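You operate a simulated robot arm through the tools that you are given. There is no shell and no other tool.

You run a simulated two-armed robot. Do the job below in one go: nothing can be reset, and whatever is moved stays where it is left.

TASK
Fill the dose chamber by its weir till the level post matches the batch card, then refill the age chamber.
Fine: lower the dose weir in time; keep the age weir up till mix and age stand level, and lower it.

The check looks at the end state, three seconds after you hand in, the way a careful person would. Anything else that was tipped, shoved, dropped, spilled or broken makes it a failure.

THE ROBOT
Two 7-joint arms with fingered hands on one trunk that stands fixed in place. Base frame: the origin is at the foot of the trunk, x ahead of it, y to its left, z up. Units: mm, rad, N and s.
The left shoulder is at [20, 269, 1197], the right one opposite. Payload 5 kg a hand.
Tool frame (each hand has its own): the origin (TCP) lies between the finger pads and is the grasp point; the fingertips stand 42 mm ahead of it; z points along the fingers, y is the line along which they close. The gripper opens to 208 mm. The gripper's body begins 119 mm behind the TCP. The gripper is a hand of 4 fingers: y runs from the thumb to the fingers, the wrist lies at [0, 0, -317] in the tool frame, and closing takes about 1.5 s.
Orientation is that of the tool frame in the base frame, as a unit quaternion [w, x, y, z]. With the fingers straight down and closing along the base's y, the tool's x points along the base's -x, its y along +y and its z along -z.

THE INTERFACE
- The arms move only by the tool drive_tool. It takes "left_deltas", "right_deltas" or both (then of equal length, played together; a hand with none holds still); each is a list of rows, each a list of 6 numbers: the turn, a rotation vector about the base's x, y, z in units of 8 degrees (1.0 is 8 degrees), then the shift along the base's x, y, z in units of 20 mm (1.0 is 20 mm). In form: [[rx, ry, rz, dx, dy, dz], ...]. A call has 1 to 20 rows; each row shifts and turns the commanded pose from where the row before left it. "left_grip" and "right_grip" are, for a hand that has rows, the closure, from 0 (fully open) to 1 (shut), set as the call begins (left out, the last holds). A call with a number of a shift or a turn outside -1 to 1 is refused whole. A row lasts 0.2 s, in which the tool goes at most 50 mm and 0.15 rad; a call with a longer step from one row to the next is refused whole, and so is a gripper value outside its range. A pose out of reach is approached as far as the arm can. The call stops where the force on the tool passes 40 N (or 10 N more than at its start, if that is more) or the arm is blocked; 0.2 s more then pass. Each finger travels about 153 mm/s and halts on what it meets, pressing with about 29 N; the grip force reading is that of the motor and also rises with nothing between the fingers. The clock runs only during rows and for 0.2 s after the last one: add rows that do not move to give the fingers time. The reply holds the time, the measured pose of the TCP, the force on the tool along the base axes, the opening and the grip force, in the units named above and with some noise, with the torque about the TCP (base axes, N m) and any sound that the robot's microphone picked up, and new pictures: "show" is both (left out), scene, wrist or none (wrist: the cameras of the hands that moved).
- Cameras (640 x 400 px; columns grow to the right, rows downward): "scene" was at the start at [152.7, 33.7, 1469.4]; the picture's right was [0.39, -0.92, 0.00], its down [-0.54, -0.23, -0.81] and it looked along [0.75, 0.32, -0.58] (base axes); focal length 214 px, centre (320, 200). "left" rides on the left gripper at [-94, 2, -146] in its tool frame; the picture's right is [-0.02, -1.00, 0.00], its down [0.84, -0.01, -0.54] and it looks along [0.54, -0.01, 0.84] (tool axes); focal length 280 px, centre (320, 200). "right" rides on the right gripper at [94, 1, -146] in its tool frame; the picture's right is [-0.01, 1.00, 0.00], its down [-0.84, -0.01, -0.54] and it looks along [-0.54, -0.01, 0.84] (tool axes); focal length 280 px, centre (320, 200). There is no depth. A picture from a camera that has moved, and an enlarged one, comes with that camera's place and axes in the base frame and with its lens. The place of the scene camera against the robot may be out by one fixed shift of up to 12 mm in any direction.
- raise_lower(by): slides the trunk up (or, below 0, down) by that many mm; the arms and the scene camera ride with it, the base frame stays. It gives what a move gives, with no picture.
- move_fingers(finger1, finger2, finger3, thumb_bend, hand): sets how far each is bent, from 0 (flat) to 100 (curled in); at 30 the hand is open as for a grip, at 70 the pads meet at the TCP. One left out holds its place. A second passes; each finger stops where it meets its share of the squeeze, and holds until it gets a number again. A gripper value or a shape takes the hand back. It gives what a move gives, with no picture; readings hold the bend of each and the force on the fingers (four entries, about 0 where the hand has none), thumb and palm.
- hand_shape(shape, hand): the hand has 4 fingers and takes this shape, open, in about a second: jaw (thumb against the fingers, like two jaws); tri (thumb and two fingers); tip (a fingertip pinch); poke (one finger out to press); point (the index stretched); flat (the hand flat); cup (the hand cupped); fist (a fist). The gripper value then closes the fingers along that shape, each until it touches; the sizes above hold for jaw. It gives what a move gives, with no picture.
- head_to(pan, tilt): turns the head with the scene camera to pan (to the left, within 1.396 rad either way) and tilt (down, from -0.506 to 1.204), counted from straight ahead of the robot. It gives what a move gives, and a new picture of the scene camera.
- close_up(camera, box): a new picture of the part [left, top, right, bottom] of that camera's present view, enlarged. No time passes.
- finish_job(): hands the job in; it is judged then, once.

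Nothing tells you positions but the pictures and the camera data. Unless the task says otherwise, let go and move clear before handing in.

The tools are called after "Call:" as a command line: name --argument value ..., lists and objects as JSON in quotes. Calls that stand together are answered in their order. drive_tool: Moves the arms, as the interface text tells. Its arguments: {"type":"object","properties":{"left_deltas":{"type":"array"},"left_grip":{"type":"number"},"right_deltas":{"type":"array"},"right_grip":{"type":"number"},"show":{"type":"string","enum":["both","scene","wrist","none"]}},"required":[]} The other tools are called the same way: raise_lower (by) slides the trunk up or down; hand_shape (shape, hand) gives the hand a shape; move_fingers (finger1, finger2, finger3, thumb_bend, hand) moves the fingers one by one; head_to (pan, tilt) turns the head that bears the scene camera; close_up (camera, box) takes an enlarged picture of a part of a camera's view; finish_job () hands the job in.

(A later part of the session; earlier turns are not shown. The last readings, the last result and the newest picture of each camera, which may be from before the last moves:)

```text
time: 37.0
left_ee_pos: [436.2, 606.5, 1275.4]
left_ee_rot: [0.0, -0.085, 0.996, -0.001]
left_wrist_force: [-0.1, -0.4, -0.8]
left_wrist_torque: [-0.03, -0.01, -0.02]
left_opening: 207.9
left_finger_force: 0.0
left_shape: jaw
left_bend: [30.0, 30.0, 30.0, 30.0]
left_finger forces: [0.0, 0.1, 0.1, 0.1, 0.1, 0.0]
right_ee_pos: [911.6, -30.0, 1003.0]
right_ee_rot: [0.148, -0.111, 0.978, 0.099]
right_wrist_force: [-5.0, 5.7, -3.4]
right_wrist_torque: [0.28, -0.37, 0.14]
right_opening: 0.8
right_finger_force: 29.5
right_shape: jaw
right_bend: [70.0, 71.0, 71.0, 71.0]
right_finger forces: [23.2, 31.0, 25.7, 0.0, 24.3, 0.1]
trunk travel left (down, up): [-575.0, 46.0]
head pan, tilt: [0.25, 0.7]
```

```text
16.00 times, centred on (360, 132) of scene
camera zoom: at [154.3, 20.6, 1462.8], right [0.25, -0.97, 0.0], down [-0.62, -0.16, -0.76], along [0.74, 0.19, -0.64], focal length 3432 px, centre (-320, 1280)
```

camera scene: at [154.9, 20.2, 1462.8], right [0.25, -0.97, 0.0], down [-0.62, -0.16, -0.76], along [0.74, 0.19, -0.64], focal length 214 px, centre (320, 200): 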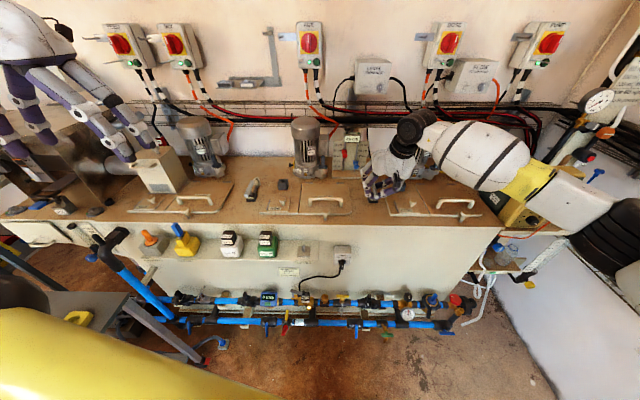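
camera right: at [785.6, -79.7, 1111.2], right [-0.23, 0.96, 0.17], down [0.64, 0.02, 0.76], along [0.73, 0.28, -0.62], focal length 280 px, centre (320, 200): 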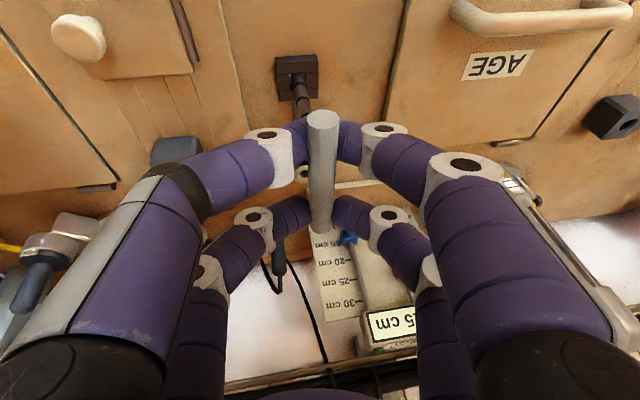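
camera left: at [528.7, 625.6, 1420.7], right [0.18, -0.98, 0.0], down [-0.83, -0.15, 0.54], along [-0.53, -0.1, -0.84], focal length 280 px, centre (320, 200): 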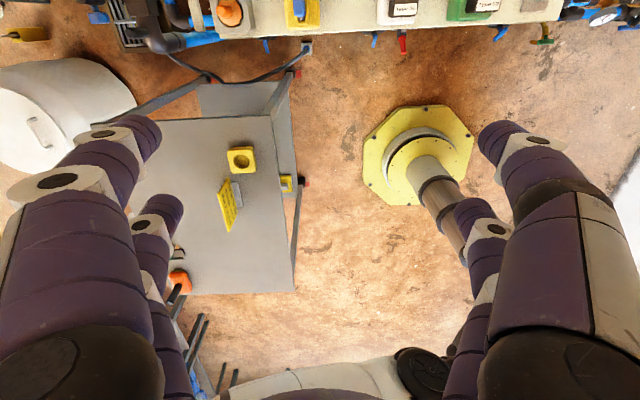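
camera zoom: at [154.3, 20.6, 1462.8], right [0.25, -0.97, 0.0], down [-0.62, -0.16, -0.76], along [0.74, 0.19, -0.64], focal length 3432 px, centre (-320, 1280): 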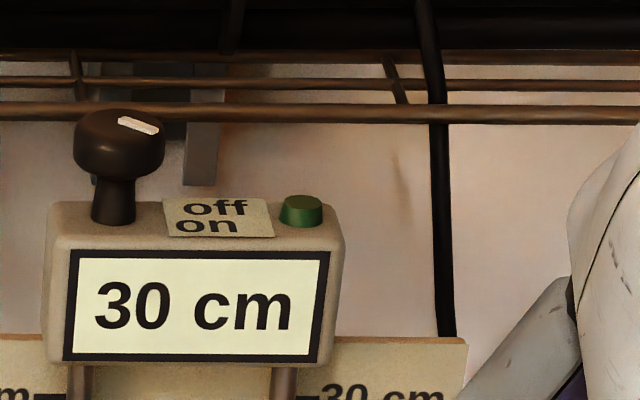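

Call:
drive_tool --right_deltas '[[0, 0, 0, 0, 0, 0]]' --show "none"

Call:
close_up --camera "scene" --box '[340, 120, 380, 145]'

```text
time: 37.5
left_ee_pos: [437.6, 608.5, 1275.1]
left_ee_rot: [0.001, -0.085, 0.996, 0.0]
left_wrist_force: [0.9, -0.1, 0.2]
left_wrist_torque: [0.0, -0.01, 0.03]
left_opening: 207.9
left_finger_force: 0.1
left_shape: jaw
left_bend: [30.0, 30.0, 30.0, 30.0]
left_finger forces: [0.0, 0.1, 0.0, 0.0, 0.1, 0.1]
right_ee_pos: [912.1, -28.4, 1004.1]
right_ee_rot: [0.148, -0.111, 0.978, 0.099]
right_wrist_force: [-3.6, 6.3, -3.3]
right_wrist_torque: [0.25, -0.35, 0.12]
right_opening: 0.6
right_finger_force: 28.5
right_shape: jaw
right_bend: [70.0, 71.0, 71.0, 71.0]
right_finger forces: [23.1, 31.0, 25.6, 0.0, 24.2, 0.0]
trunk travel left (down, up): [-575.0, 46.0]
head pan, tilt: [0.25, 0.7]
```

```text
16.00 times, centred on (360, 132) of scene
camera zoom: at [154.3, 20.6, 1462.8], right [0.25, -0.97, 0.0], down [-0.62, -0.16, -0.76], along [0.74, 0.19, -0.64], focal length 3432 px, centre (-320, 1280)
```

zoom: 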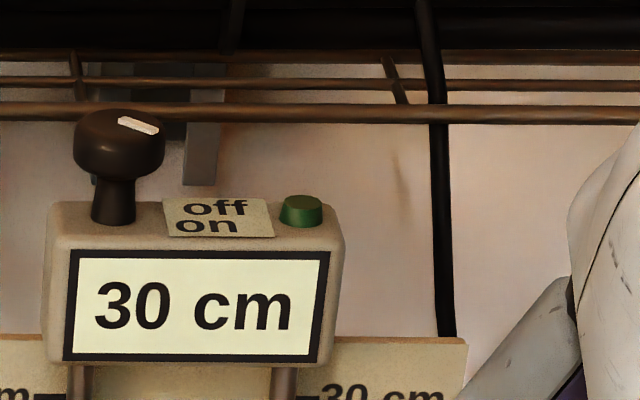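

Call:
drive_tool --right_deltas '[[0, 0, 0, 0, 0, 0]]' --show "none"

Call:
close_up --camera "scene" --box '[340, 120, 380, 145]'

```text
time: 37.9
left_ee_pos: [436.4, 607.8, 1274.9]
left_ee_rot: [-0.001, -0.085, 0.996, -0.001]
left_wrist_force: [0.0, 0.2, 0.4]
left_wrist_torque: [0.01, -0.01, -0.01]
left_opening: 207.6
left_finger_force: 0.1
left_shape: jaw
left_bend: [30.0, 30.0, 30.0, 30.0]
left_finger forces: [0.0, 0.1, 0.0, 0.0, 0.0, 0.1]
right_ee_pos: [913.7, -28.9, 1004.3]
right_ee_rot: [0.148, -0.111, 0.978, 0.099]
right_wrist_force: [-5.3, 6.8, -3.9]
right_wrist_torque: [0.28, -0.36, 0.13]
right_opening: 0.9
right_finger_force: 29.6
right_shape: jaw
right_bend: [70.0, 71.0, 71.0, 71.0]
right_finger forces: [23.1, 31.0, 25.6, 0.0, 24.2, 0.0]
trunk travel left (down, up): [-575.0, 46.0]
head pan, tilt: [0.25, 0.7]
```

```text
16.00 times, centred on (360, 132) of scene
camera zoom: at [154.3, 20.6, 1462.8], right [0.25, -0.97, 0.0], down [-0.62, -0.16, -0.76], along [0.74, 0.19, -0.64], focal length 3432 px, centre (-320, 1280)
```

zoom: 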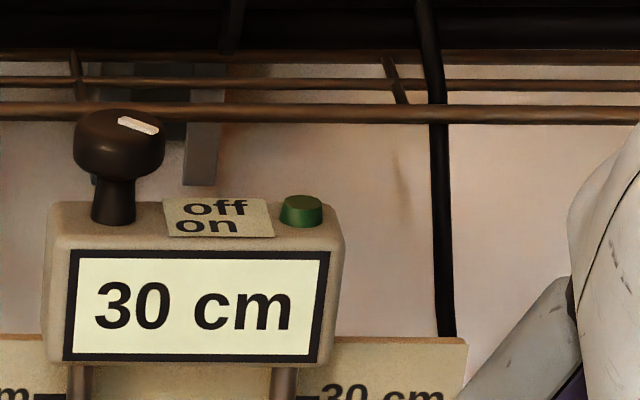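

Call:
drive_tool --right_deltas '[[0, 0, 0, 0, 0, 0]]' --show "none"

Call:
close_up --camera "scene" --box '[340, 120, 380, 145]'

```text
time: 38.2
left_ee_pos: [435.8, 608.3, 1275.2]
left_ee_rot: [0.0, -0.084, 0.996, -0.001]
left_wrist_force: [-0.2, -0.4, 0.0]
left_wrist_torque: [-0.01, -0.03, 0.02]
left_opening: 208.2
left_finger_force: 0.1
left_shape: jaw
left_bend: [30.0, 30.0, 30.0, 30.0]
left_finger forces: [0.0, 0.0, 0.0, 0.0, 0.0, 0.1]
right_ee_pos: [912.5, -29.5, 1003.0]
right_ee_rot: [0.148, -0.111, 0.978, 0.099]
right_wrist_force: [-5.2, 6.6, -3.7]
right_wrist_torque: [0.29, -0.3, 0.13]
right_opening: 0.7
right_finger_force: 29.2
right_shape: jaw
right_bend: [70.0, 71.0, 71.0, 71.0]
right_finger forces: [23.1, 31.1, 25.7, 0.0, 24.2, 0.0]
trunk travel left (down, up): [-575.0, 46.0]
head pan, tilt: [0.25, 0.7]
```

```text
16.00 times, centred on (360, 132) of scene
camera zoom: at [154.3, 20.6, 1462.8], right [0.25, -0.97, 0.0], down [-0.62, -0.16, -0.76], along [0.74, 0.19, -0.64], focal length 3432 px, centre (-320, 1280)
```

zoom: 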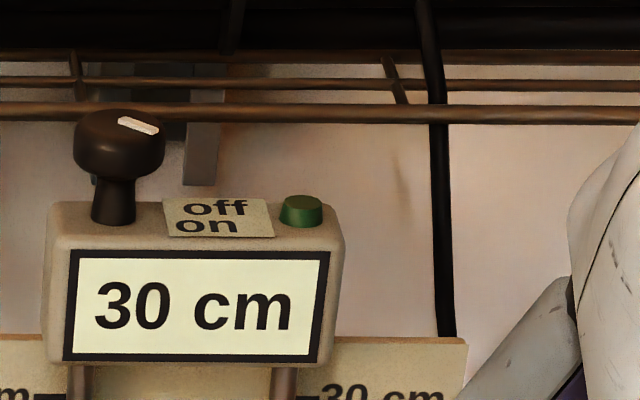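

Call:
drive_tool --right_deltas '[[0, 0, 0, 0, 0, 0]]' --show "none"

Call:
close_up --camera "scene" --box '[340, 120, 380, 145]'

```text
time: 38.6
left_ee_pos: [435.9, 609.0, 1274.8]
left_ee_rot: [0.0, -0.085, 0.996, -0.001]
left_wrist_force: [0.7, -1.1, 0.4]
left_wrist_torque: [-0.01, 0.01, 0.0]
left_opening: 208.0
left_finger_force: 0.1
left_shape: jaw
left_bend: [30.0, 30.0, 30.0, 30.0]
left_finger forces: [0.0, 0.0, 0.1, 0.1, 0.1, 0.1]
right_ee_pos: [913.3, -29.2, 1005.0]
right_ee_rot: [0.148, -0.111, 0.978, 0.099]
right_wrist_force: [-5.1, 6.6, -4.5]
right_wrist_torque: [0.27, -0.32, 0.17]
right_opening: 0.7
right_finger_force: 28.8
right_shape: jaw
right_bend: [70.0, 71.0, 71.0, 71.0]
right_finger forces: [23.1, 31.1, 25.8, 0.1, 24.2, 0.0]
trunk travel left (down, up): [-575.0, 46.0]
head pan, tilt: [0.25, 0.7]
```

```text
16.00 times, centred on (360, 132) of scene
camera zoom: at [154.3, 20.6, 1462.8], right [0.25, -0.97, 0.0], down [-0.62, -0.16, -0.76], along [0.74, 0.19, -0.64], focal length 3432 px, centre (-320, 1280)
```

zoom: 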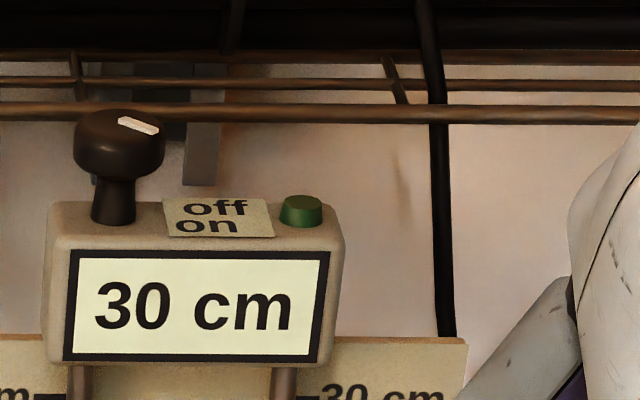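

Call:
drive_tool --right_deltas '[[0, 0, 0, 0, 0, 0]]' --show "none"

Call:
close_up --camera "scene" --box '[340, 120, 380, 145]'

```text
time: 39.0
left_ee_pos: [436.7, 609.1, 1276.4]
left_ee_rot: [0.0, -0.085, 0.996, 0.0]
left_wrist_force: [0.2, -0.9, 0.5]
left_wrist_torque: [-0.03, 0.03, 0.0]
left_opening: 207.9
left_finger_force: 0.0
left_shape: jaw
left_bend: [30.0, 30.0, 30.0, 30.0]
left_finger forces: [0.0, 0.1, 0.0, 0.1, 0.0, 0.0]
right_ee_pos: [912.4, -29.7, 1004.0]
right_ee_rot: [0.148, -0.11, 0.978, 0.098]
right_wrist_force: [-5.0, 6.1, -2.2]
right_wrist_torque: [0.28, -0.34, 0.15]
right_opening: 0.9
right_finger_force: 29.2
right_shape: jaw
right_bend: [70.0, 71.0, 71.0, 71.0]
right_finger forces: [23.1, 31.1, 25.7, 0.0, 24.2, 0.1]
trunk travel left (down, up): [-575.0, 46.0]
head pan, tilt: [0.25, 0.7]
```

```text
16.00 times, centred on (360, 132) of scene
camera zoom: at [154.3, 20.6, 1462.8], right [0.25, -0.97, 0.0], down [-0.62, -0.16, -0.76], along [0.74, 0.19, -0.64], focal length 3432 px, centre (-320, 1280)
```

zoom: 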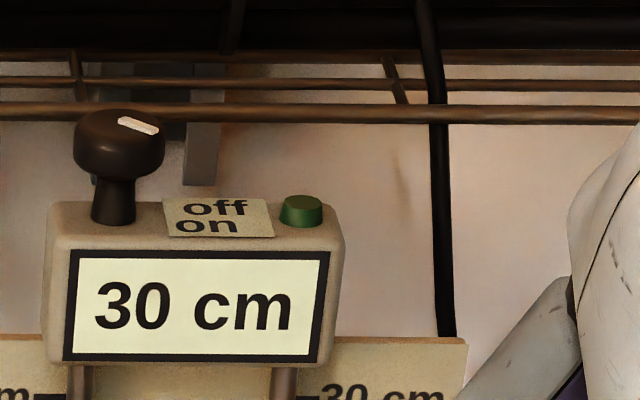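

Call:
drive_tool --right_deltas '[[0, 0, 0, 0, 0, 0]]' --show "none"

Call:
close_up --camera "scene" --box '[340, 120, 380, 145]'

```text
time: 39.5
left_ee_pos: [437.5, 607.2, 1274.2]
left_ee_rot: [0.0, -0.084, 0.996, -0.001]
left_wrist_force: [-0.4, -0.3, -0.4]
left_wrist_torque: [-0.02, -0.02, 0.01]
left_opening: 208.0
left_finger_force: 0.1
left_shape: jaw
left_bend: [30.0, 30.0, 30.0, 30.0]
left_finger forces: [0.1, 0.1, 0.1, 0.0, 0.1, 0.0]
right_ee_pos: [912.1, -29.6, 1003.2]
right_ee_rot: [0.147, -0.111, 0.978, 0.098]
right_wrist_force: [-6.1, 6.3, -3.2]
right_wrist_torque: [0.31, -0.3, 0.12]
right_opening: 1.0
right_finger_force: 29.1
right_shape: jaw
right_bend: [70.0, 71.0, 71.0, 71.0]
right_finger forces: [23.1, 31.1, 25.7, 0.1, 24.2, 0.0]
trunk travel left (down, up): [-575.0, 46.0]
head pan, tilt: [0.25, 0.7]
```

```text
16.00 times, centred on (360, 132) of scene
camera zoom: at [154.3, 20.6, 1462.8], right [0.25, -0.97, 0.0], down [-0.62, -0.16, -0.76], along [0.74, 0.19, -0.64], focal length 3432 px, centre (-320, 1280)
```

zoom: 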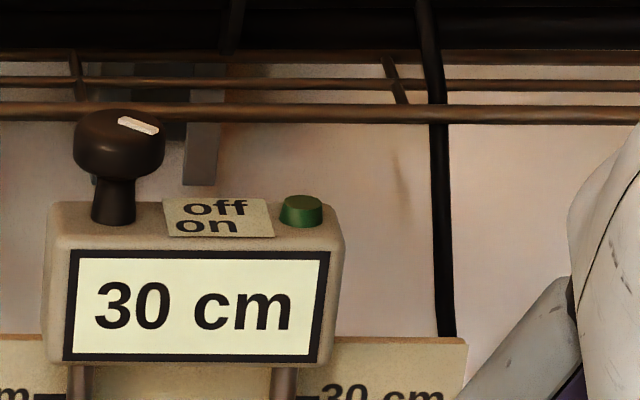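

Call:
drive_tool --right_deltas '[[0, 0, 0, 0, 0, 0]]' --show "none"

Call:
close_up --camera "scene" --box '[340, 120, 380, 145]'

```text
time: 39.9
left_ee_pos: [436.6, 608.5, 1275.2]
left_ee_rot: [0.0, -0.085, 0.996, -0.001]
left_wrist_force: [-0.1, 0.0, 0.2]
left_wrist_torque: [-0.01, 0.01, -0.02]
left_opening: 207.7
left_finger_force: 0.0
left_shape: jaw
left_bend: [30.0, 30.0, 30.0, 30.0]
left_finger forces: [0.0, 0.0, 0.1, 0.1, 0.0, 0.0]
right_ee_pos: [912.3, -29.1, 1004.1]
right_ee_rot: [0.147, -0.11, 0.978, 0.099]
right_wrist_force: [-5.4, 6.8, -3.5]
right_wrist_torque: [0.29, -0.36, 0.15]
right_opening: 0.7
right_finger_force: 28.5
right_shape: jaw
right_bend: [70.0, 71.0, 71.0, 71.0]
right_finger forces: [23.1, 31.0, 25.7, 0.0, 24.2, 0.0]
trunk travel left (down, up): [-575.0, 46.0]
head pan, tilt: [0.25, 0.7]
```

```text
16.00 times, centred on (360, 132) of scene
camera zoom: at [154.3, 20.6, 1462.8], right [0.25, -0.97, 0.0], down [-0.62, -0.16, -0.76], along [0.74, 0.19, -0.64], focal length 3432 px, centre (-320, 1280)
```

zoom: 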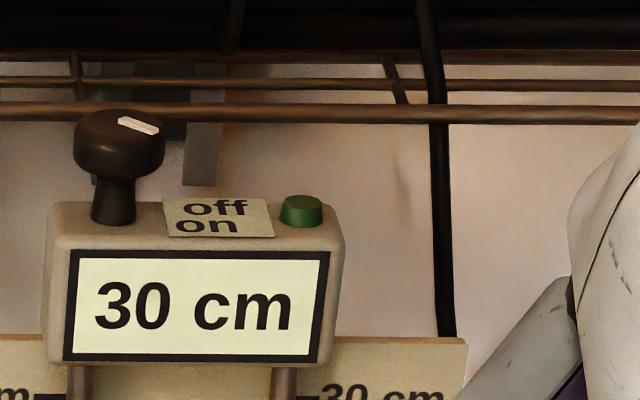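

Call:
drive_tool --right_deltas '[[0, 0, 0, 0, 0, 0], [0, 0, 0, 0, 0, 0]]' --show "none"

Call:
close_up --camera "scene" --box '[340, 120, 380, 145]'

```text
time: 40.5
left_ee_pos: [436.9, 609.1, 1276.0]
left_ee_rot: [0.0, -0.084, 0.996, -0.001]
left_wrist_force: [0.2, -0.4, -0.7]
left_wrist_torque: [0.0, 0.0, -0.02]
left_opening: 208.1
left_finger_force: 0.0
left_shape: jaw
left_bend: [30.0, 30.0, 30.0, 30.0]
left_finger forces: [0.0, 0.1, 0.1, 0.0, 0.0, 0.0]
right_ee_pos: [912.1, -29.1, 1004.5]
right_ee_rot: [0.147, -0.11, 0.978, 0.099]
right_wrist_force: [-4.9, 6.5, -3.8]
right_wrist_torque: [0.3, -0.33, 0.14]
right_opening: 0.8
right_finger_force: 29.0
right_shape: jaw
right_bend: [70.0, 71.0, 71.0, 71.0]
right_finger forces: [23.1, 31.1, 25.6, 0.1, 24.2, 0.0]
trunk travel left (down, up): [-575.0, 46.0]
head pan, tilt: [0.25, 0.7]
```

```text
16.00 times, centred on (360, 132) of scene
camera zoom: at [154.3, 20.6, 1462.8], right [0.25, -0.97, 0.0], down [-0.62, -0.16, -0.76], along [0.74, 0.19, -0.64], focal length 3432 px, centre (-320, 1280)
```

zoom: 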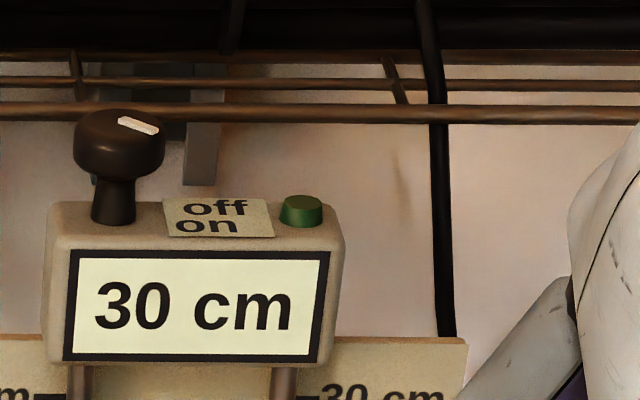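

Call:
drive_tool --right_deltas '[[0, 0, 0, 0, 0, 0], [0, 0, 0, 0, 0, 0]]' --show "none"

Call:
close_up --camera "scene" --box '[340, 120, 380, 145]'

```text
time: 41.0
left_ee_pos: [435.8, 606.9, 1275.1]
left_ee_rot: [0.0, -0.084, 0.996, 0.0]
left_wrist_force: [0.4, 0.0, -0.4]
left_wrist_torque: [-0.01, 0.01, 0.04]
left_opening: 207.9
left_finger_force: 0.1
left_shape: jaw
left_bend: [30.0, 30.0, 30.0, 30.0]
left_finger forces: [0.1, 0.1, 0.0, 0.0, 0.0, 0.0]
right_ee_pos: [911.3, -29.1, 1003.6]
right_ee_rot: [0.148, -0.11, 0.978, 0.098]
right_wrist_force: [-5.2, 5.4, -3.7]
right_wrist_torque: [0.27, -0.34, 0.15]
right_opening: 0.6
right_finger_force: 29.4
right_shape: jaw
right_bend: [70.0, 71.0, 71.0, 71.0]
right_finger forces: [23.1, 31.1, 25.8, 0.0, 24.2, 0.0]
trunk travel left (down, up): [-575.0, 46.0]
head pan, tilt: [0.25, 0.7]
```

```text
16.00 times, centred on (360, 132) of scene
camera zoom: at [154.3, 20.6, 1462.8], right [0.25, -0.97, 0.0], down [-0.62, -0.16, -0.76], along [0.74, 0.19, -0.64], focal length 3432 px, centre (-320, 1280)
```

zoom: 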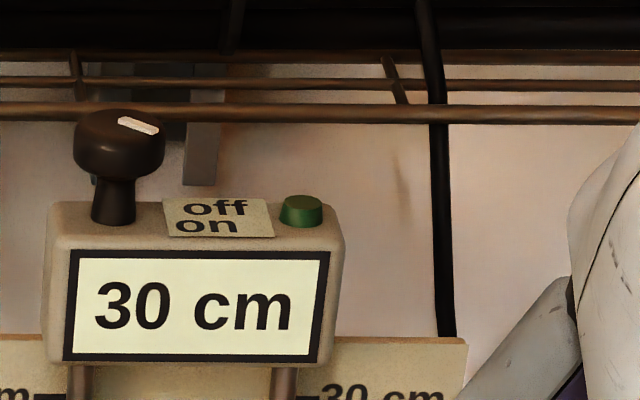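

Call:
drive_tool --right_deltas '[[0, 0, 0, 0, 0, 0], [0, 0, 0, 0, 0, 0]]' --show "none"

Call:
close_up --camera "scene" --box '[340, 120, 380, 145]'

```text
time: 41.6
left_ee_pos: [436.4, 607.6, 1274.5]
left_ee_rot: [-0.001, -0.085, 0.996, -0.001]
left_wrist_force: [-0.5, 0.5, -0.2]
left_wrist_torque: [-0.02, 0.01, 0.01]
left_opening: 207.8
left_finger_force: 0.0
left_shape: jaw
left_bend: [30.0, 30.0, 30.0, 30.0]
left_finger forces: [0.0, 0.0, 0.0, 0.0, 0.0, 0.0]
right_ee_pos: [912.8, -29.1, 1003.2]
right_ee_rot: [0.147, -0.112, 0.978, 0.099]
right_wrist_force: [-5.7, 6.4, -3.3]
right_wrist_torque: [0.27, -0.32, 0.16]
right_opening: 0.9
right_finger_force: 28.9
right_shape: jaw
right_bend: [70.0, 71.0, 71.0, 71.0]
right_finger forces: [23.1, 31.1, 25.8, 0.1, 24.1, 0.0]
trunk travel left (down, up): [-575.0, 46.0]
head pan, tilt: [0.25, 0.7]
```

```text
16.00 times, centred on (360, 132) of scene
camera zoom: at [154.3, 20.6, 1462.8], right [0.25, -0.97, 0.0], down [-0.62, -0.16, -0.76], along [0.74, 0.19, -0.64], focal length 3432 px, centre (-320, 1280)
```

zoom: 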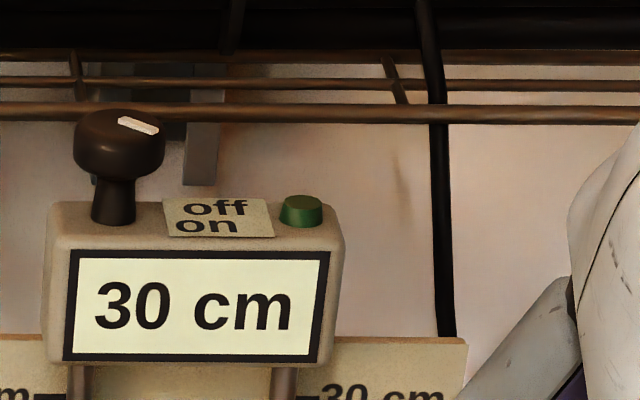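

Call:
drive_tool --right_deltas '[[0, 0, 0, 0, 0, 0], [0, 0, 0, 0, 0, 0]]' --show "none"

Call:
close_up --camera "scene" --box '[330, 120, 430, 210]'

```text
time: 42.2
left_ee_pos: [437.0, 607.3, 1273.8]
left_ee_rot: [0.0, -0.084, 0.996, 0.0]
left_wrist_force: [0.2, -0.5, -0.5]
left_wrist_torque: [0.0, 0.05, 0.02]
left_opening: 208.2
left_finger_force: 0.1
left_shape: jaw
left_bend: [30.0, 30.0, 30.0, 30.0]
left_finger forces: [0.0, 0.0, 0.1, 0.0, 0.1, 0.0]
right_ee_pos: [911.7, -29.2, 1004.5]
right_ee_rot: [0.148, -0.111, 0.978, 0.099]
right_wrist_force: [-4.9, 7.0, -3.7]
right_wrist_torque: [0.31, -0.35, 0.17]
right_opening: 0.8
right_finger_force: 28.6
right_shape: jaw
right_bend: [70.0, 71.0, 71.0, 71.0]
right_finger forces: [23.1, 31.2, 25.6, 0.1, 24.2, 0.0]
trunk travel left (down, up): [-575.0, 46.0]
head pan, tilt: [0.25, 0.7]
```

```text
4.44 times, centred on (380, 165) of scene
camera zoom: at [154.3, 20.6, 1462.8], right [0.25, -0.97, 0.0], down [-0.62, -0.16, -0.76], along [0.74, 0.19, -0.64], focal length 953 px, centre (53, 356)
```

zoom: 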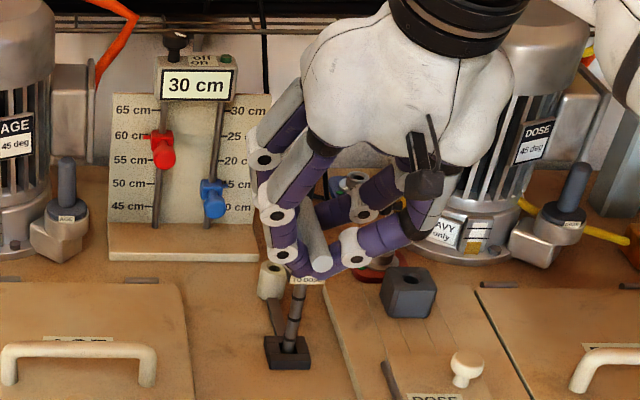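

Still 30; the weir is clearly up. I'll keep watching in small steps.

Call:
drive_tool --right_deltas '[[0, 0, 0, 0, 0, 0], [0, 0, 0, 0, 0, 0]]' --show "none"

Call:
close_up --camera "scene" --box '[340, 120, 380, 145]'

```text
time: 42.9
left_ee_pos: [437.7, 608.7, 1274.6]
left_ee_rot: [0.0, -0.085, 0.996, -0.002]
left_wrist_force: [0.4, 0.6, 0.5]
left_wrist_torque: [0.01, -0.01, 0.02]
left_opening: 207.6
left_finger_force: 0.1
left_shape: jaw
left_bend: [30.0, 30.0, 30.0, 30.0]
left_finger forces: [0.0, 0.0, 0.1, 0.0, 0.0, 0.0]
right_ee_pos: [912.3, -29.4, 1004.5]
right_ee_rot: [0.148, -0.11, 0.978, 0.098]
right_wrist_force: [-4.8, 6.5, -2.6]
right_wrist_torque: [0.27, -0.33, 0.15]
right_opening: 0.9
right_finger_force: 28.9
right_shape: jaw
right_bend: [70.0, 71.0, 71.0, 71.0]
right_finger forces: [23.1, 31.0, 25.7, 0.1, 24.2, 0.0]
trunk travel left (down, up): [-575.0, 46.0]
head pan, tilt: [0.25, 0.7]
```

```text
16.00 times, centred on (360, 132) of scene
camera zoom: at [154.3, 20.6, 1462.8], right [0.25, -0.97, 0.0], down [-0.62, -0.16, -0.76], along [0.74, 0.19, -0.64], focal length 3432 px, centre (-320, 1280)
```

zoom: 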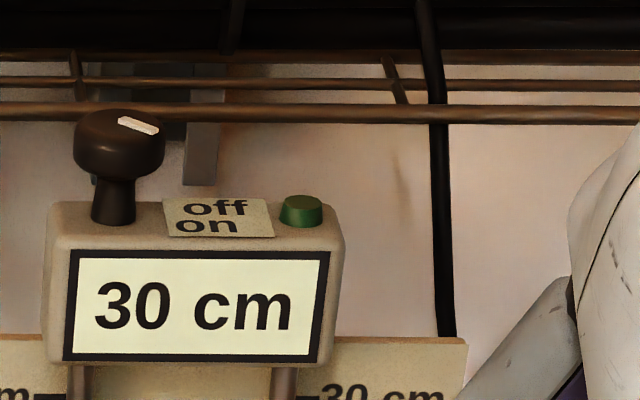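

Call:
drive_tool --right_deltas '[[0, 0, 0, 0, 0, 0], [0, 0, 0, 0, 0, 0]]' --show "none"

Call:
close_up --camera "scene" --box '[340, 120, 380, 145]'

```text
time: 43.5
left_ee_pos: [436.3, 607.0, 1275.2]
left_ee_rot: [0.0, -0.084, 0.997, 0.0]
left_wrist_force: [0.0, 0.6, 0.4]
left_wrist_torque: [0.01, -0.02, 0.02]
left_opening: 208.1
left_finger_force: 0.1
left_shape: jaw
left_bend: [30.0, 30.0, 30.0, 30.0]
left_finger forces: [0.0, 0.0, 0.0, 0.0, 0.0, 0.1]
right_ee_pos: [911.7, -29.2, 1003.7]
right_ee_rot: [0.148, -0.112, 0.978, 0.099]
right_wrist_force: [-4.8, 6.4, -3.1]
right_wrist_torque: [0.26, -0.33, 0.15]
right_opening: 0.7
right_finger_force: 29.1
right_shape: jaw
right_bend: [70.0, 71.0, 71.0, 71.0]
right_finger forces: [23.1, 31.1, 25.7, 0.1, 24.2, 0.0]
trunk travel left (down, up): [-575.0, 46.0]
head pan, tilt: [0.25, 0.7]
```

```text
16.00 times, centred on (360, 132) of scene
camera zoom: at [154.3, 20.6, 1462.8], right [0.25, -0.97, 0.0], down [-0.62, -0.16, -0.76], along [0.74, 0.19, -0.64], focal length 3432 px, centre (-320, 1280)
```

zoom: 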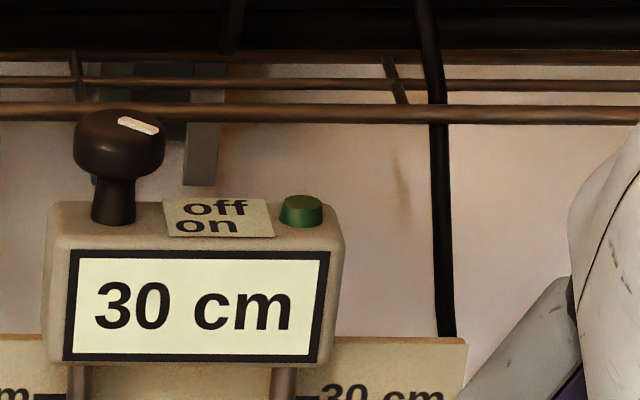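

Call:
drive_tool --right_deltas '[[0, 0, 0, 0, 0, 0], [0, 0, 0, 0, 0, 0]]' --show "none"

Call:
close_up --camera "scene" --box '[340, 120, 380, 145]'

```text
time: 44.0
left_ee_pos: [436.8, 608.8, 1275.4]
left_ee_rot: [0.001, -0.084, 0.996, -0.002]
left_wrist_force: [-0.3, 0.7, -0.5]
left_wrist_torque: [0.01, 0.01, -0.02]
left_opening: 207.8
left_finger_force: 0.1
left_shape: jaw
left_bend: [30.0, 30.0, 30.0, 30.0]
left_finger forces: [0.0, 0.1, 0.0, 0.1, 0.0, 0.0]
right_ee_pos: [912.5, -29.6, 1003.7]
right_ee_rot: [0.148, -0.111, 0.978, 0.099]
right_wrist_force: [-5.4, 6.7, -3.9]
right_wrist_torque: [0.26, -0.34, 0.12]
right_opening: 0.9
right_finger_force: 28.5
right_shape: jaw
right_bend: [70.0, 71.0, 71.0, 71.0]
right_finger forces: [23.2, 31.2, 25.7, 0.0, 24.1, 0.0]
trunk travel left (down, up): [-575.0, 46.0]
head pan, tilt: [0.25, 0.7]
```

```text
16.00 times, centred on (360, 132) of scene
camera zoom: at [154.3, 20.6, 1462.8], right [0.25, -0.97, 0.0], down [-0.62, -0.16, -0.76], along [0.74, 0.19, -0.64], focal length 3432 px, centre (-320, 1280)
```

zoom: 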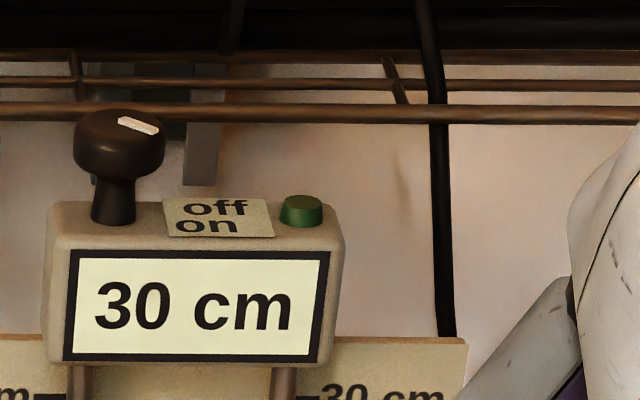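

Call:
drive_tool --right_deltas '[[0, 0, 0, 0, 0, 0], [0, 0, 0, 0, 0, 0]]' --show "none"

Call:
close_up --camera "scene" --box '[340, 120, 380, 145]'

```text
time: 44.6
left_ee_pos: [435.8, 608.3, 1274.5]
left_ee_rot: [0.001, -0.083, 0.997, -0.001]
left_wrist_force: [-0.6, -1.3, -0.4]
left_wrist_torque: [0.03, -0.02, -0.01]
left_opening: 207.9
left_finger_force: 0.0
left_shape: jaw
left_bend: [30.0, 30.0, 30.0, 30.0]
left_finger forces: [0.1, 0.0, 0.0, 0.0, 0.1, 0.0]
right_ee_pos: [912.4, -29.4, 1003.1]
right_ee_rot: [0.148, -0.111, 0.978, 0.099]
right_wrist_force: [-5.7, 6.3, -3.1]
right_wrist_torque: [0.26, -0.33, 0.11]
right_opening: 0.8
right_finger_force: 29.1
right_shape: jaw
right_bend: [70.0, 71.0, 71.0, 71.0]
right_finger forces: [23.1, 31.1, 25.7, 0.1, 24.3, 0.1]
trunk travel left (down, up): [-575.0, 46.0]
head pan, tilt: [0.25, 0.7]
```

```text
16.00 times, centred on (360, 132) of scene
camera zoom: at [154.3, 20.6, 1462.8], right [0.25, -0.97, 0.0], down [-0.62, -0.16, -0.76], along [0.74, 0.19, -0.64], focal length 3432 px, centre (-320, 1280)
```

zoom: 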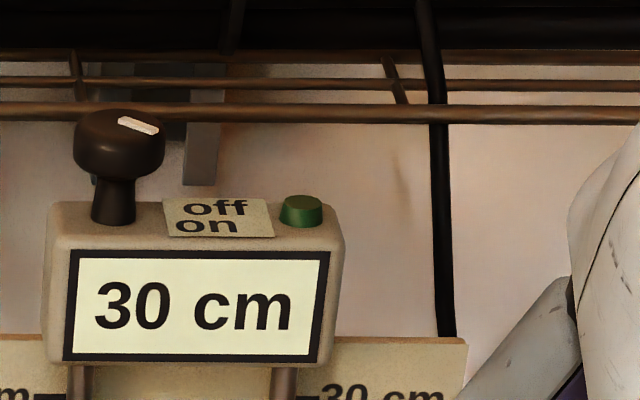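

Call:
drive_tool --right_deltas '[[0, 0, 0, 0, 0, 0], [0, 0, 0, 0, 0, 0]]' --show "none"

Call:
close_up --camera "scene" --box '[340, 120, 380, 145]'

```text
time: 45.2
left_ee_pos: [436.5, 608.2, 1274.7]
left_ee_rot: [0.0, -0.085, 0.996, -0.001]
left_wrist_force: [-0.6, -0.1, 0.1]
left_wrist_torque: [0.01, 0.04, 0.03]
left_opening: 207.8
left_finger_force: 0.0
left_shape: jaw
left_bend: [30.0, 30.0, 30.0, 30.0]
left_finger forces: [0.0, 0.0, 0.0, 0.0, 0.0, 0.1]
right_ee_pos: [910.8, -30.5, 1003.3]
right_ee_rot: [0.147, -0.111, 0.978, 0.099]
right_wrist_force: [-4.9, 6.8, -3.7]
right_wrist_torque: [0.25, -0.34, 0.16]
right_opening: 0.8
right_finger_force: 28.7
right_shape: jaw
right_bend: [70.0, 71.0, 71.0, 71.0]
right_finger forces: [23.1, 31.1, 25.7, 0.0, 24.1, 0.0]
trunk travel left (down, up): [-575.0, 46.0]
head pan, tilt: [0.25, 0.7]
```

```text
16.00 times, centred on (360, 132) of scene
camera zoom: at [154.3, 20.6, 1462.8], right [0.25, -0.97, 0.0], down [-0.62, -0.16, -0.76], along [0.74, 0.19, -0.64], focal length 3432 px, centre (-320, 1280)
```

zoom: 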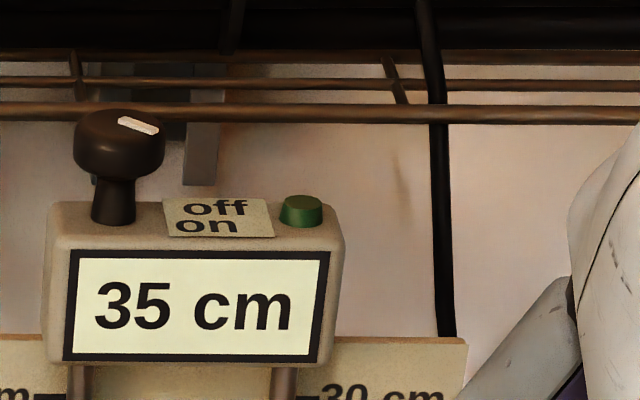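

The display now reads 35 cm, matching the card. It steps in 5 cm (about 10 s per step), so I let it just settle safely inside the 35 reading for a moment and lower the weir straight back down.

Call:
drive_tool --right_deltas '[[0, 0, 0, 0, 0, 0], [0, 0, 0, 0, 0, 0], [0, 0, 0, 0, 0, 0], [0, 0, 0, 0, 0, 0], [0, 0, 0, 0, 0, 0], [0, 0, 0, 0, 0, 0], [0, 0, 0, 0, 0, -0.9], [0, 0, 0, 0, 0, -0.9], [0, 0, 0, 0, 0, -0.9], [0, 0, 0, 0, 0, -0.9], [0, 0, 0, 0, 0, -0.75], [0, 0, 0, 0, 0, 0]]' --show "both"

Call:
close_up --camera "scene" --box '[330, 120, 430, 210]'

```text
time: 47.9
left_ee_pos: [436.5, 607.8, 1274.3]
left_ee_rot: [0.0, -0.086, 0.996, -0.001]
left_wrist_force: [-0.6, -0.7, 0.5]
left_wrist_torque: [0.05, 0.04, -0.02]
left_opening: 208.0
left_finger_force: 0.2
left_shape: jaw
left_bend: [30.0, 30.0, 30.0, 30.0]
left_finger forces: [0.1, 0.0, 0.0, 0.0, 0.0, 0.1]
right_ee_pos: [912.5, -28.9, 916.2]
right_ee_rot: [0.148, -0.111, 0.978, 0.099]
right_wrist_force: [10.5, 8.0, 1.2]
right_wrist_torque: [0.35, -0.74, 0.05]
right_opening: 0.9
right_finger_force: 28.8
right_shape: jaw
right_bend: [70.0, 71.0, 71.0, 71.0]
right_finger forces: [22.7, 31.9, 27.2, 0.0, 24.3, 0.0]
trunk travel left (down, up): [-575.0, 46.0]
head pan, tilt: [0.25, 0.7]
camera scene: at [155.0, 20.5, 1462.7], right [0.25, -0.97, 0.0], down [-0.62, -0.16, -0.76], along [0.74, 0.19, -0.64], focal length 214 px, centre (320, 200)
camera right: at [785.2, -79.8, 1022.5], right [-0.23, 0.96, 0.17], down [0.64, 0.02, 0.76], along [0.73, 0.28, -0.62], focal length 280 px, centre (320, 200)
```

scene: 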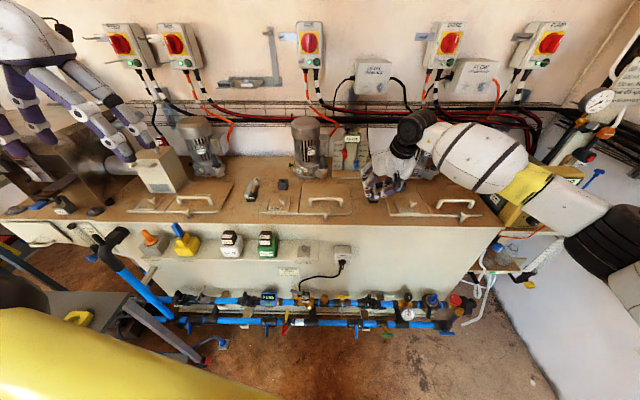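
right: 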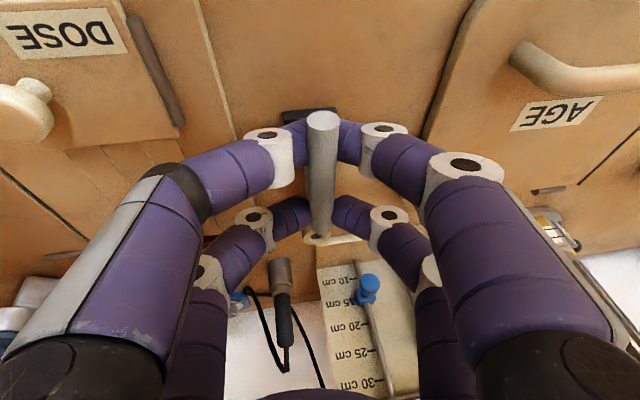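

```text
4.44 times, centred on (380, 165) of scene
camera zoom: at [155.0, 20.5, 1462.7], right [0.25, -0.97, 0.0], down [-0.62, -0.16, -0.76], along [0.74, 0.19, -0.64], focal length 953 px, centre (53, 356)
```

zoom: 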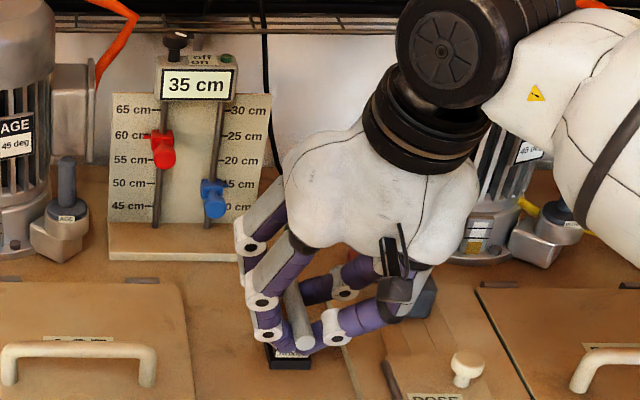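

The display holds at 35 cm and the weir is down or nearly so. I'll press a few mm further to be sure it is seated.

Call:
drive_tool --right_deltas '[[0, 0, 0, 0, 0, -0.15], [0, 0, 0, 0, 0, -0.15], [0, 0, 0, 0, 0, 0]]' --show "none"

Call:
close_up --camera "scene" --box '[340, 160, 400, 210]'

```text
time: 48.6
left_ee_pos: [437.6, 607.7, 1276.4]
left_ee_rot: [0.0, -0.084, 0.996, 0.0]
left_wrist_force: [-0.1, 0.6, 0.0]
left_wrist_torque: [0.0, 0.0, 0.06]
left_opening: 207.9
left_finger_force: 0.0
left_shape: jaw
left_bend: [30.0, 30.0, 30.0, 30.0]
left_finger forces: [0.0, 0.0, 0.0, 0.1, 0.0, 0.0]
right_ee_pos: [911.6, -30.2, 913.4]
right_ee_rot: [0.149, -0.11, 0.978, 0.099]
right_wrist_force: [15.6, 4.5, 21.6]
right_wrist_torque: [0.42, -1.03, 0.08]
right_opening: 1.2
right_finger_force: 28.8
right_shape: jaw
right_bend: [70.0, 71.0, 72.0, 71.0]
right_finger forces: [20.7, 33.8, 28.5, 0.1, 22.6, 0.1]
trunk travel left (down, up): [-575.0, 46.0]
head pan, tilt: [0.25, 0.7]
```

```text
8.00 times, centred on (370, 185) of scene
camera zoom: at [153.7, 20.4, 1463.1], right [0.25, -0.97, 0.0], down [-0.62, -0.16, -0.77], along [0.74, 0.19, -0.64], focal length 1716 px, centre (-80, 320)
```

zoom: 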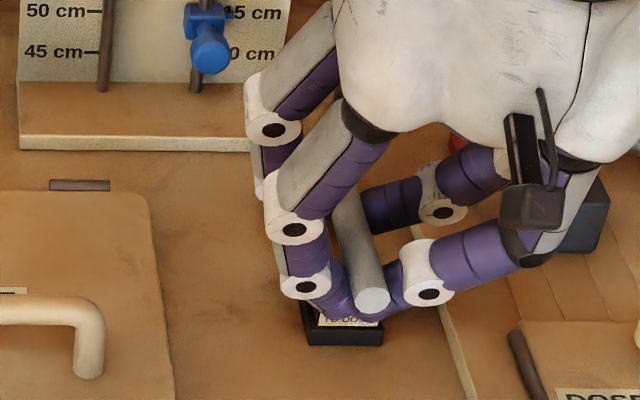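

It bottoms out with 22 N, so the weir is seated. I'll relieve the press, open the fingers and check the handle stays down.

Call:
drive_tool --right_deltas '[[0, 0, 0, 0, 0, 0.12], [0, 0, 0, 0, 0, 0], [0, 0, 0, 0, 0, 0], [0, 0, 0, 0, 0, 0], [0, 0, 0, 0, 0, 0], [0, 0, 0, 0, 0, 0]]' --right_grip 0.5 --show "wrist"

Call:
close_up --camera "scene" --box '[330, 120, 430, 210]'

```text
time: 50.0
left_ee_pos: [436.8, 608.2, 1275.0]
left_ee_rot: [0.0, -0.084, 0.996, -0.001]
left_wrist_force: [-0.5, 0.4, 0.5]
left_wrist_torque: [-0.06, -0.08, -0.01]
left_opening: 207.9
left_finger_force: 0.0
left_shape: jaw
left_bend: [30.0, 30.0, 30.0, 30.0]
left_finger forces: [0.1, 0.1, 0.0, 0.0, 0.0, 0.0]
right_ee_pos: [911.6, -30.7, 913.0]
right_ee_rot: [0.147, -0.112, 0.978, 0.098]
right_wrist_force: [-2.6, 5.5, 2.2]
right_wrist_torque: [0.18, 0.2, -0.21]
right_opening: 96.8
right_finger_force: 0.1
right_shape: jaw
right_bend: [73.0, 73.0, 73.0, 72.0]
right_finger forces: [0.0, 0.1, 0.0, 0.1, 6.2, 0.1]
trunk travel left (down, up): [-575.0, 46.0]
head pan, tilt: [0.25, 0.7]
camera right: at [784.4, -79.8, 1020.3], right [-0.23, 0.96, 0.17], down [0.64, 0.02, 0.76], along [0.73, 0.28, -0.62], focal length 280 px, centre (320, 200)
```

right: 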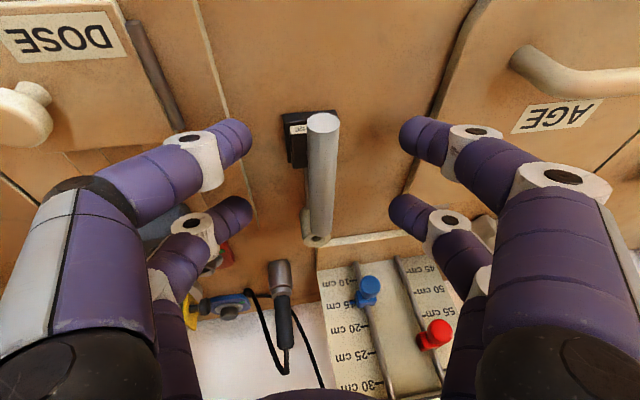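

```text
4.44 times, centred on (380, 165) of scene
camera zoom: at [154.0, 20.6, 1462.9], right [0.25, -0.97, 0.0], down [-0.62, -0.16, -0.77], along [0.74, 0.19, -0.64], focal length 953 px, centre (53, 356)
```

zoom: 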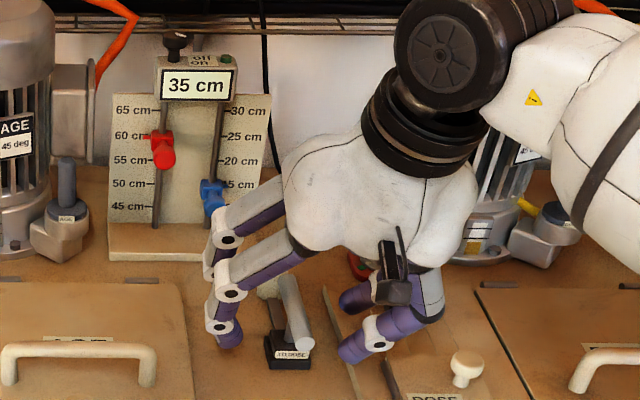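

The weir handle stays down and the reading is 35 cm. The thumb is lightly touching the edge of the DOSE panel, so I'll close slightly before rising.

Call:
drive_tool --right_deltas '[[0, 0, 0, 0, 0, 0], [0, 0, 0, 0, 0, 0], [0, 0, 0, 0, 0, 0.3], [0, 0, 0, 0, 0, 1], [0, 0, 0, 0, 0, 1], [0, 0, 0, 0, 0, 1], [0, 0, 0, 0, 0, 1], [0, 0, 0, 0, 0, 1], [0, 0, 0, 0, 0, 1], [0, 0, 0, 0, 0, 1], [0, 0, 0, 0, 0, 1], [0, 0, 0, 0, 0, 1], [0, 0, 0, 0, 0, 1]]' --right_grip 0.62 --show "both"

Call:
close_up --camera "scene" --box '[330, 120, 470, 230]'

```text
time: 52.9
left_ee_pos: [436.3, 608.0, 1274.5]
left_ee_rot: [0.0, -0.084, 0.996, 0.0]
left_wrist_force: [0.1, 0.1, -0.4]
left_wrist_torque: [0.01, -0.1, 0.01]
left_opening: 207.8
left_finger_force: 0.0
left_shape: jaw
left_bend: [30.0, 30.0, 30.0, 30.0]
left_finger forces: [0.0, 0.0, 0.0, 0.0, 0.0, 0.0]
right_ee_pos: [908.9, -27.2, 1118.8]
right_ee_rot: [0.148, -0.11, 0.978, 0.098]
right_wrist_force: [-0.6, 0.2, 0.1]
right_wrist_torque: [-0.02, -0.03, 0.0]
right_opening: 79.4
right_finger_force: 0.1
right_shape: jaw
right_bend: [73.0, 73.0, 73.0, 70.0]
right_finger forces: [0.1, 0.1, 0.1, 0.0, 0.0, 0.0]
trunk travel left (down, up): [-575.0, 46.0]
head pan, tilt: [0.25, 0.7]
camera scene: at [153.9, 20.1, 1463.0], right [0.25, -0.97, 0.0], down [-0.62, -0.16, -0.77], along [0.74, 0.19, -0.64], focal length 214 px, centre (320, 200)
camera right: at [782.5, -78.0, 1225.6], right [-0.23, 0.96, 0.17], down [0.64, 0.02, 0.76], along [0.73, 0.28, -0.62], focal length 280 px, centre (320, 200)
```

scene: 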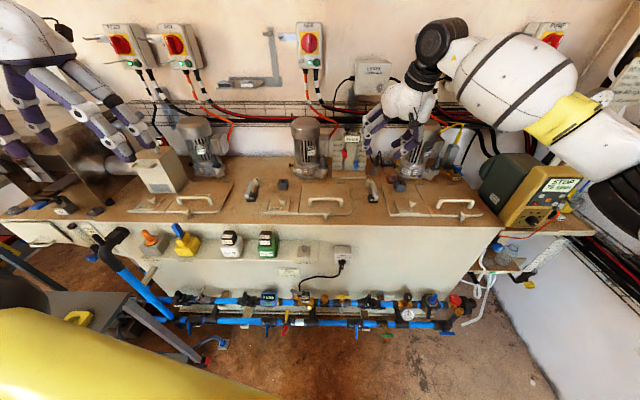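
right: 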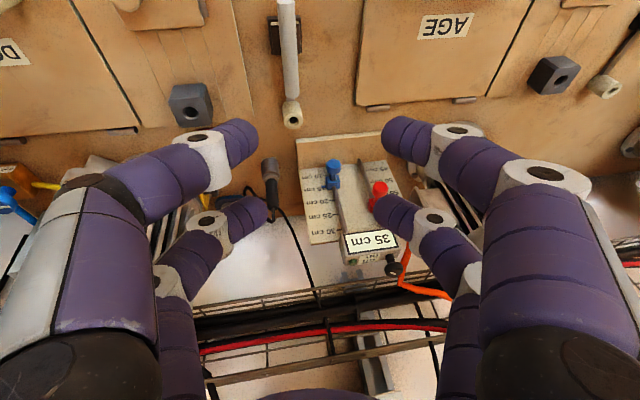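

```text
3.64 times, centred on (400, 175) of scene
camera zoom: at [153.9, 20.1, 1463.0], right [0.25, -0.97, 0.0], down [-0.62, -0.16, -0.77], along [0.74, 0.19, -0.64], focal length 780 px, centre (29, 291)
```

zoom: 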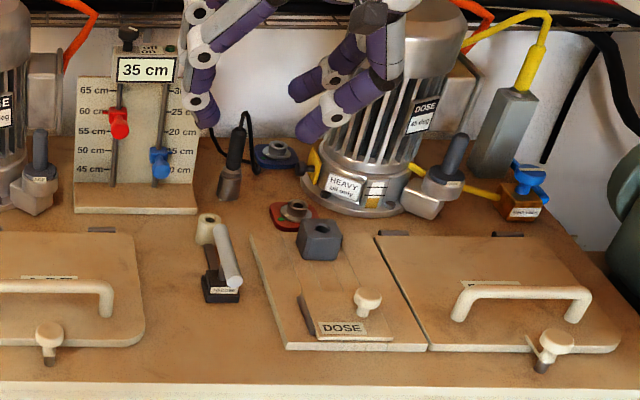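

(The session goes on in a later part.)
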